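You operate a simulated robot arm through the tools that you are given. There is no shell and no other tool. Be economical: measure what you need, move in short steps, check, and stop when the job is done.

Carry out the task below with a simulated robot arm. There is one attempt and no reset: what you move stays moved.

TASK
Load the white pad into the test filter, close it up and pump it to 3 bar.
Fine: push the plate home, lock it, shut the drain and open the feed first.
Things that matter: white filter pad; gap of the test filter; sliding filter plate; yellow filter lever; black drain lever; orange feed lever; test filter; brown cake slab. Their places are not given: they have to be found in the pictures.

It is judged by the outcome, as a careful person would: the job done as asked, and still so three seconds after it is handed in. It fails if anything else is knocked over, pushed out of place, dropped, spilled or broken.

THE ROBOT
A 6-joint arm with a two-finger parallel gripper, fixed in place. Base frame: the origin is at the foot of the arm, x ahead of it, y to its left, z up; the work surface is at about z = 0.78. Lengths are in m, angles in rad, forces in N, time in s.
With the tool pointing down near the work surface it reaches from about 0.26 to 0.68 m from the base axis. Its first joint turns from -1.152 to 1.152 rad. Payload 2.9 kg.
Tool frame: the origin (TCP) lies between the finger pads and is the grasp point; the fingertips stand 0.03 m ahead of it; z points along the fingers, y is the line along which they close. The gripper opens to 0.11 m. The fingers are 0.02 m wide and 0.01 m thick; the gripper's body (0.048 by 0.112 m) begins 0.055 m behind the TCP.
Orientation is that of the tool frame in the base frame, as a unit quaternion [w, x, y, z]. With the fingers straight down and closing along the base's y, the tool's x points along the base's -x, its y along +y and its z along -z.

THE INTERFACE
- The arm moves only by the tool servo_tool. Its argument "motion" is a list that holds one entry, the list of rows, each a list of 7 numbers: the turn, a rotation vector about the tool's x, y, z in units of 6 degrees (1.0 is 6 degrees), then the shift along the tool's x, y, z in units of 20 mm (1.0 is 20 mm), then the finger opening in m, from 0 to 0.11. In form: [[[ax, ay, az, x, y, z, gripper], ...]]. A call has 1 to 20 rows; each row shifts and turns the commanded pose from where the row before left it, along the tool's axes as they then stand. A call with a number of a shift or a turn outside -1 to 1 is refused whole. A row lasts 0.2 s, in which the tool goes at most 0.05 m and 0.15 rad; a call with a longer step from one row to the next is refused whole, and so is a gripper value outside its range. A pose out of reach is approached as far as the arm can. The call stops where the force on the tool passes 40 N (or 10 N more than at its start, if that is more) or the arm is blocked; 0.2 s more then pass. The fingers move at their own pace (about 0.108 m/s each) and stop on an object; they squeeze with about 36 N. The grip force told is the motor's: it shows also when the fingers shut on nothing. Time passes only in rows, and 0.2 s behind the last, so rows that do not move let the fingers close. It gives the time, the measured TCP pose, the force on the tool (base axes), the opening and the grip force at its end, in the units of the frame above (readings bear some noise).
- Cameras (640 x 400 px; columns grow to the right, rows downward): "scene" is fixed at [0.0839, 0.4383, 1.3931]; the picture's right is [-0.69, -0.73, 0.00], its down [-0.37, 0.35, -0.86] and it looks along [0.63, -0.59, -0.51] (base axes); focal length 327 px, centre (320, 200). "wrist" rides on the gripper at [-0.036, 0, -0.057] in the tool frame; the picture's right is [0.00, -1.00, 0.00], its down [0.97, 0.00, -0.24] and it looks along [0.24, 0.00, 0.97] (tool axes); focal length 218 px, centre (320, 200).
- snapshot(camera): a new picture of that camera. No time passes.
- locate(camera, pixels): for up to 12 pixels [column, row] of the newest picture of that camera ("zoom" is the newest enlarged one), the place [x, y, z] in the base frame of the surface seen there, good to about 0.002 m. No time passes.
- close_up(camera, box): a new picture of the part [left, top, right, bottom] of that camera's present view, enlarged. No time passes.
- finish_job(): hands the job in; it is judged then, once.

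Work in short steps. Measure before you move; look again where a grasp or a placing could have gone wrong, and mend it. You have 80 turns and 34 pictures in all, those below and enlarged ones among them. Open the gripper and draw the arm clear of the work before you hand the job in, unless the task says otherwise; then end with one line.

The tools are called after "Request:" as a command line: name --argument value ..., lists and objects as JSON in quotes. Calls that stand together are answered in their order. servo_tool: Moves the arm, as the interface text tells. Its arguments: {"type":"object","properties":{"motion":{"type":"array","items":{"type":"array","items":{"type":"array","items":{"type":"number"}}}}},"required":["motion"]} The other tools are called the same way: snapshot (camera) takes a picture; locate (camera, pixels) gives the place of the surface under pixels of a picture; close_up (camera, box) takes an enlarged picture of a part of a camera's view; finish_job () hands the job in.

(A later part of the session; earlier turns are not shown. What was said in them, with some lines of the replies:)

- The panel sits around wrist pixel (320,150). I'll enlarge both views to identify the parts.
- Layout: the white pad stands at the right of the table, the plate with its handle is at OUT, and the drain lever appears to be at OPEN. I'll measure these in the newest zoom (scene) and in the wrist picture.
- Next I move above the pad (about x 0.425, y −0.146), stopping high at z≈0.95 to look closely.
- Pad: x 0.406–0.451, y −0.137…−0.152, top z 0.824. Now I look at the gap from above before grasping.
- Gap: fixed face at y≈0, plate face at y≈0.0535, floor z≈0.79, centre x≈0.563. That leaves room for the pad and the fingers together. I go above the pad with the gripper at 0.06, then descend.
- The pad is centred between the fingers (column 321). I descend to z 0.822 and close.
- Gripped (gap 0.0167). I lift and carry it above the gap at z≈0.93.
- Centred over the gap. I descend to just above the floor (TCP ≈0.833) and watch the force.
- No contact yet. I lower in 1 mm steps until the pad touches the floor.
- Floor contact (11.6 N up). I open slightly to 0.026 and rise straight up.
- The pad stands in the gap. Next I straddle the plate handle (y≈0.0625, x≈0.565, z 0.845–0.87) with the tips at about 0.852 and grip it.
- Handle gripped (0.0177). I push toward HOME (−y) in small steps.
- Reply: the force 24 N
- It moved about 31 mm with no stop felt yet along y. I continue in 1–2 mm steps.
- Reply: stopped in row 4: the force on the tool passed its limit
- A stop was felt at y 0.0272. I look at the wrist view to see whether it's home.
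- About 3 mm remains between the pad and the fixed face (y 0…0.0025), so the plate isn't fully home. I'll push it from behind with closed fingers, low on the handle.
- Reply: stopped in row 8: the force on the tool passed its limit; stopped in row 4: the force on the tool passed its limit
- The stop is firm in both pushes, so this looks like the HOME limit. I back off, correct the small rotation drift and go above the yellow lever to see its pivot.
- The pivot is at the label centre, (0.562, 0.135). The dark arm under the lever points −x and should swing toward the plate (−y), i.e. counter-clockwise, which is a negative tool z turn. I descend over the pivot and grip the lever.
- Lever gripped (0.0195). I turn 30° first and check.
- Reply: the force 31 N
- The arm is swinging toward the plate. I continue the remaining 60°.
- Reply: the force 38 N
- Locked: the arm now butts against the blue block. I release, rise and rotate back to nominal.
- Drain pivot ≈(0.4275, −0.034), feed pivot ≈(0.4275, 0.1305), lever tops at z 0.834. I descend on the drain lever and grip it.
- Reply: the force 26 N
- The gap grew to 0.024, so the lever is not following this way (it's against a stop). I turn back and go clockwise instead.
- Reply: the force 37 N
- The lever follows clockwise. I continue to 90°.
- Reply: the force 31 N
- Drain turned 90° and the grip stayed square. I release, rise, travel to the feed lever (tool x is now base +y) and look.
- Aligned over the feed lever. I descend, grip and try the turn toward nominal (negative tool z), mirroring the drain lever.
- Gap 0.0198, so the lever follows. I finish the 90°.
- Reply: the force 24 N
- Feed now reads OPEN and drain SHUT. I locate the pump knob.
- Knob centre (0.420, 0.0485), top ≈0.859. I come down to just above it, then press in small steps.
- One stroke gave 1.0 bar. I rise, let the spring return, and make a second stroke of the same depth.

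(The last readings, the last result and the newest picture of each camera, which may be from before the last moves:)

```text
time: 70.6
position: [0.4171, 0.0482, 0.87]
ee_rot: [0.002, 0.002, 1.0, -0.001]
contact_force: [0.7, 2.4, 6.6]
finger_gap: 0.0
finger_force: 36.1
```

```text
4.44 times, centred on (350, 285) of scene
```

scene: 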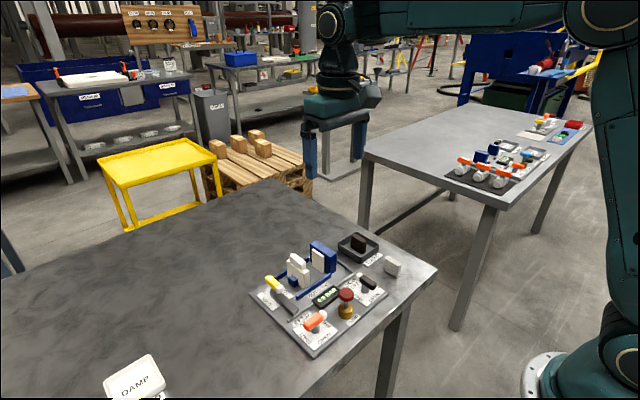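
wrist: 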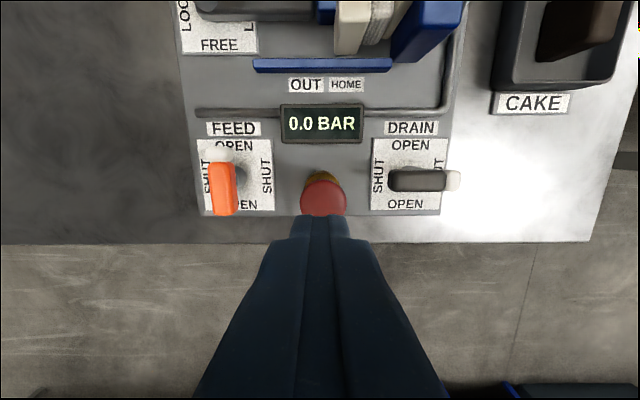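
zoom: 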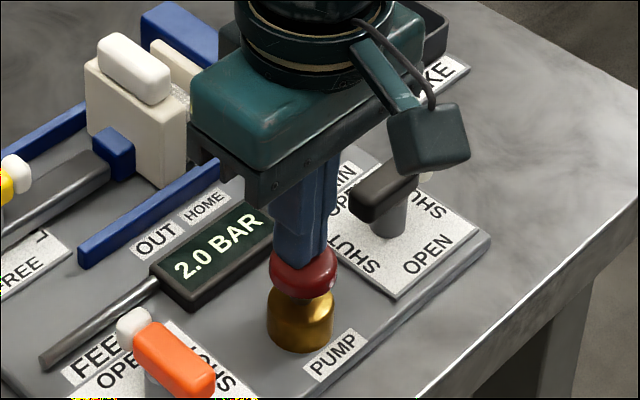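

2.0 bar. One more stroke, then I rise clear.

Request:
servo_tool --motion '[[[0, 0, 0, 0, 0, -0.8, 0.0], [0, 0, 0, 0, 0, -0.5, 0.0], [0, 0, 0, 0, 0, 0, 0.0], [0, 0, 0, 0, 0, 0, 0.0], [0, 0, 0, 0, 0, 0.3, 0.0], [0, 0, 0, 0, 0, 0.2, 0.0], [0, 0, 0, 0, 0, 0.2, 0.0], [0, 0, 0, 0, 0, 0.2, 0.0], [0, 0, 0, 0, 0, 0.2, 0.0], [0, 0, 0, 0, 0, 0.2, 0.0], [0, 0, 0, 0, 0, 0, 0.0], [0, 0, 0, 0, 0, -0.8, 0.0], [0, 0, 0, 0, 0, -0.9, 0.0], [0, 0, 0, 0, 0, -0.9, 0.0], [0, 0, 0, 0, 0, -0.9, 0.0], [0, 0, 0, 0, 0, -0.9, 0.0], [0, 0, 0, 0, 0, -0.9, 0.05], [0, 0, 0, 0, 0, -0.9, 0.08], [0, 0, 0, 0, 0, -0.9, 0.08], [0, 0, 0, 0, 0, 0, 0.08]]]'

Request:
close_up --camera "scene" --box '[240, 220, 420, 360]'

Request:
snapshot --camera "wrist"

```text
time: 74.8
position: [0.4179, 0.0493, 1.0126]
ee_rot: [0.002, 0.002, 1.0, -0.002]
contact_force: [0.0, -0.2, -0.2]
finger_gap: 0.08
finger_force: 0.0
```

```text
2.86 times, centred on (330, 290) of scene
```

zoom: 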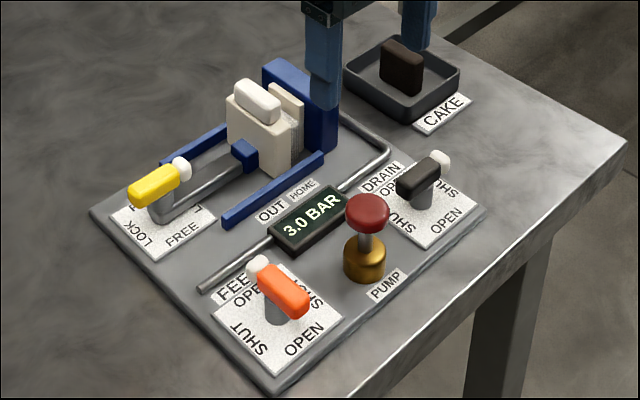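

```text
7 pictures are left
```

wrist: 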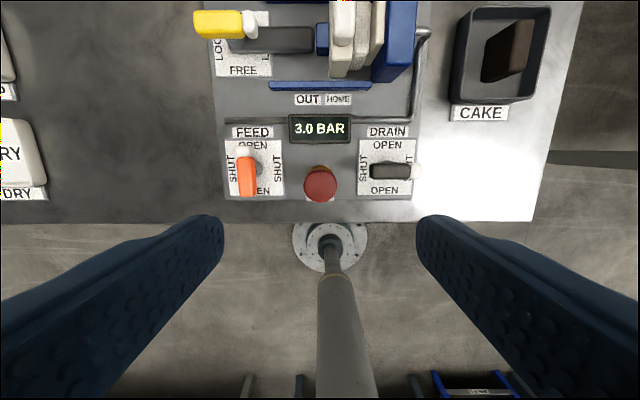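

3.0 bar. I wait about 3 s while rising further, to check that the pressure holds.

Request:
servo_tool --motion '[[[0, 0, 0, 0, 0, -0.9, 0.1], [0, 0, 0, 0, 0, -0.9, 0.1], [0, 0, 0, 0, 0, -0.9, 0.1], [0, 0, 0, 0, 0, 0, 0.1], [0, 0, 0, 0, 0, 0, 0.1], [0, 0, 0, 0, 0, 0, 0.1], [0, 0, 0, 0, 0, 0, 0.1], [0, 0, 0, 0, 0, 0, 0.1], [0, 0, 0, 0, 0, 0, 0.1], [0, 0, 0, 0, 0, 0, 0.1], [0, 0, 0, 0, 0, 0, 0.1], [0, 0, 0, 0, 0, 0, 0.1], [0, 0, 0, 0, 0, 0, 0.1], [0, 0, 0, 0, 0, 0, 0.1], [0, 0, 0, 0, 0, 0, 0.1], [0, 0, 0, 0, 0, 0, 0.1]]]'

Request:
close_up --camera "scene" --box '[240, 220, 420, 360]'

```text
time: 78.2
position: [0.4201, 0.0479, 1.0665]
ee_rot: [0.002, 0.002, 1.0, -0.001]
contact_force: [-0.5, 0.2, 0.2]
finger_gap: 0.1002
finger_force: 0.0
```

```text
2.86 times, centred on (330, 290) of scene
```

zoom: 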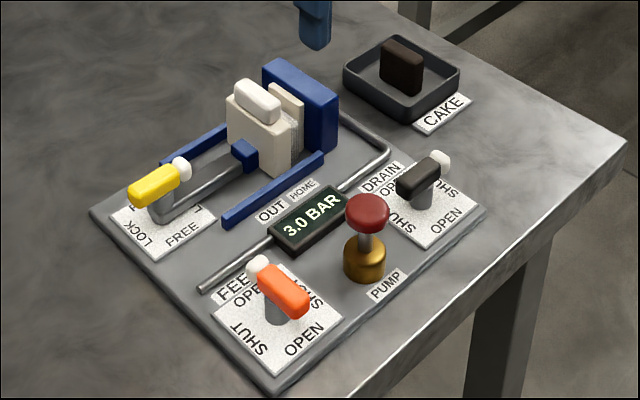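

The pressure holds at 3.0 bar, the levers are set and the arm is clear, so I hand the job in.

Request:
finish_job

```text
The job is handed in.
```

The white pad is in the test filter, the plate is pushed to its stop and locked, the drain is shut, the feed is open, and the gauge held 3.0 bar for about 3 s before I handed it in; about 3 mm of clearance showed beside the pad before I locked the plate.
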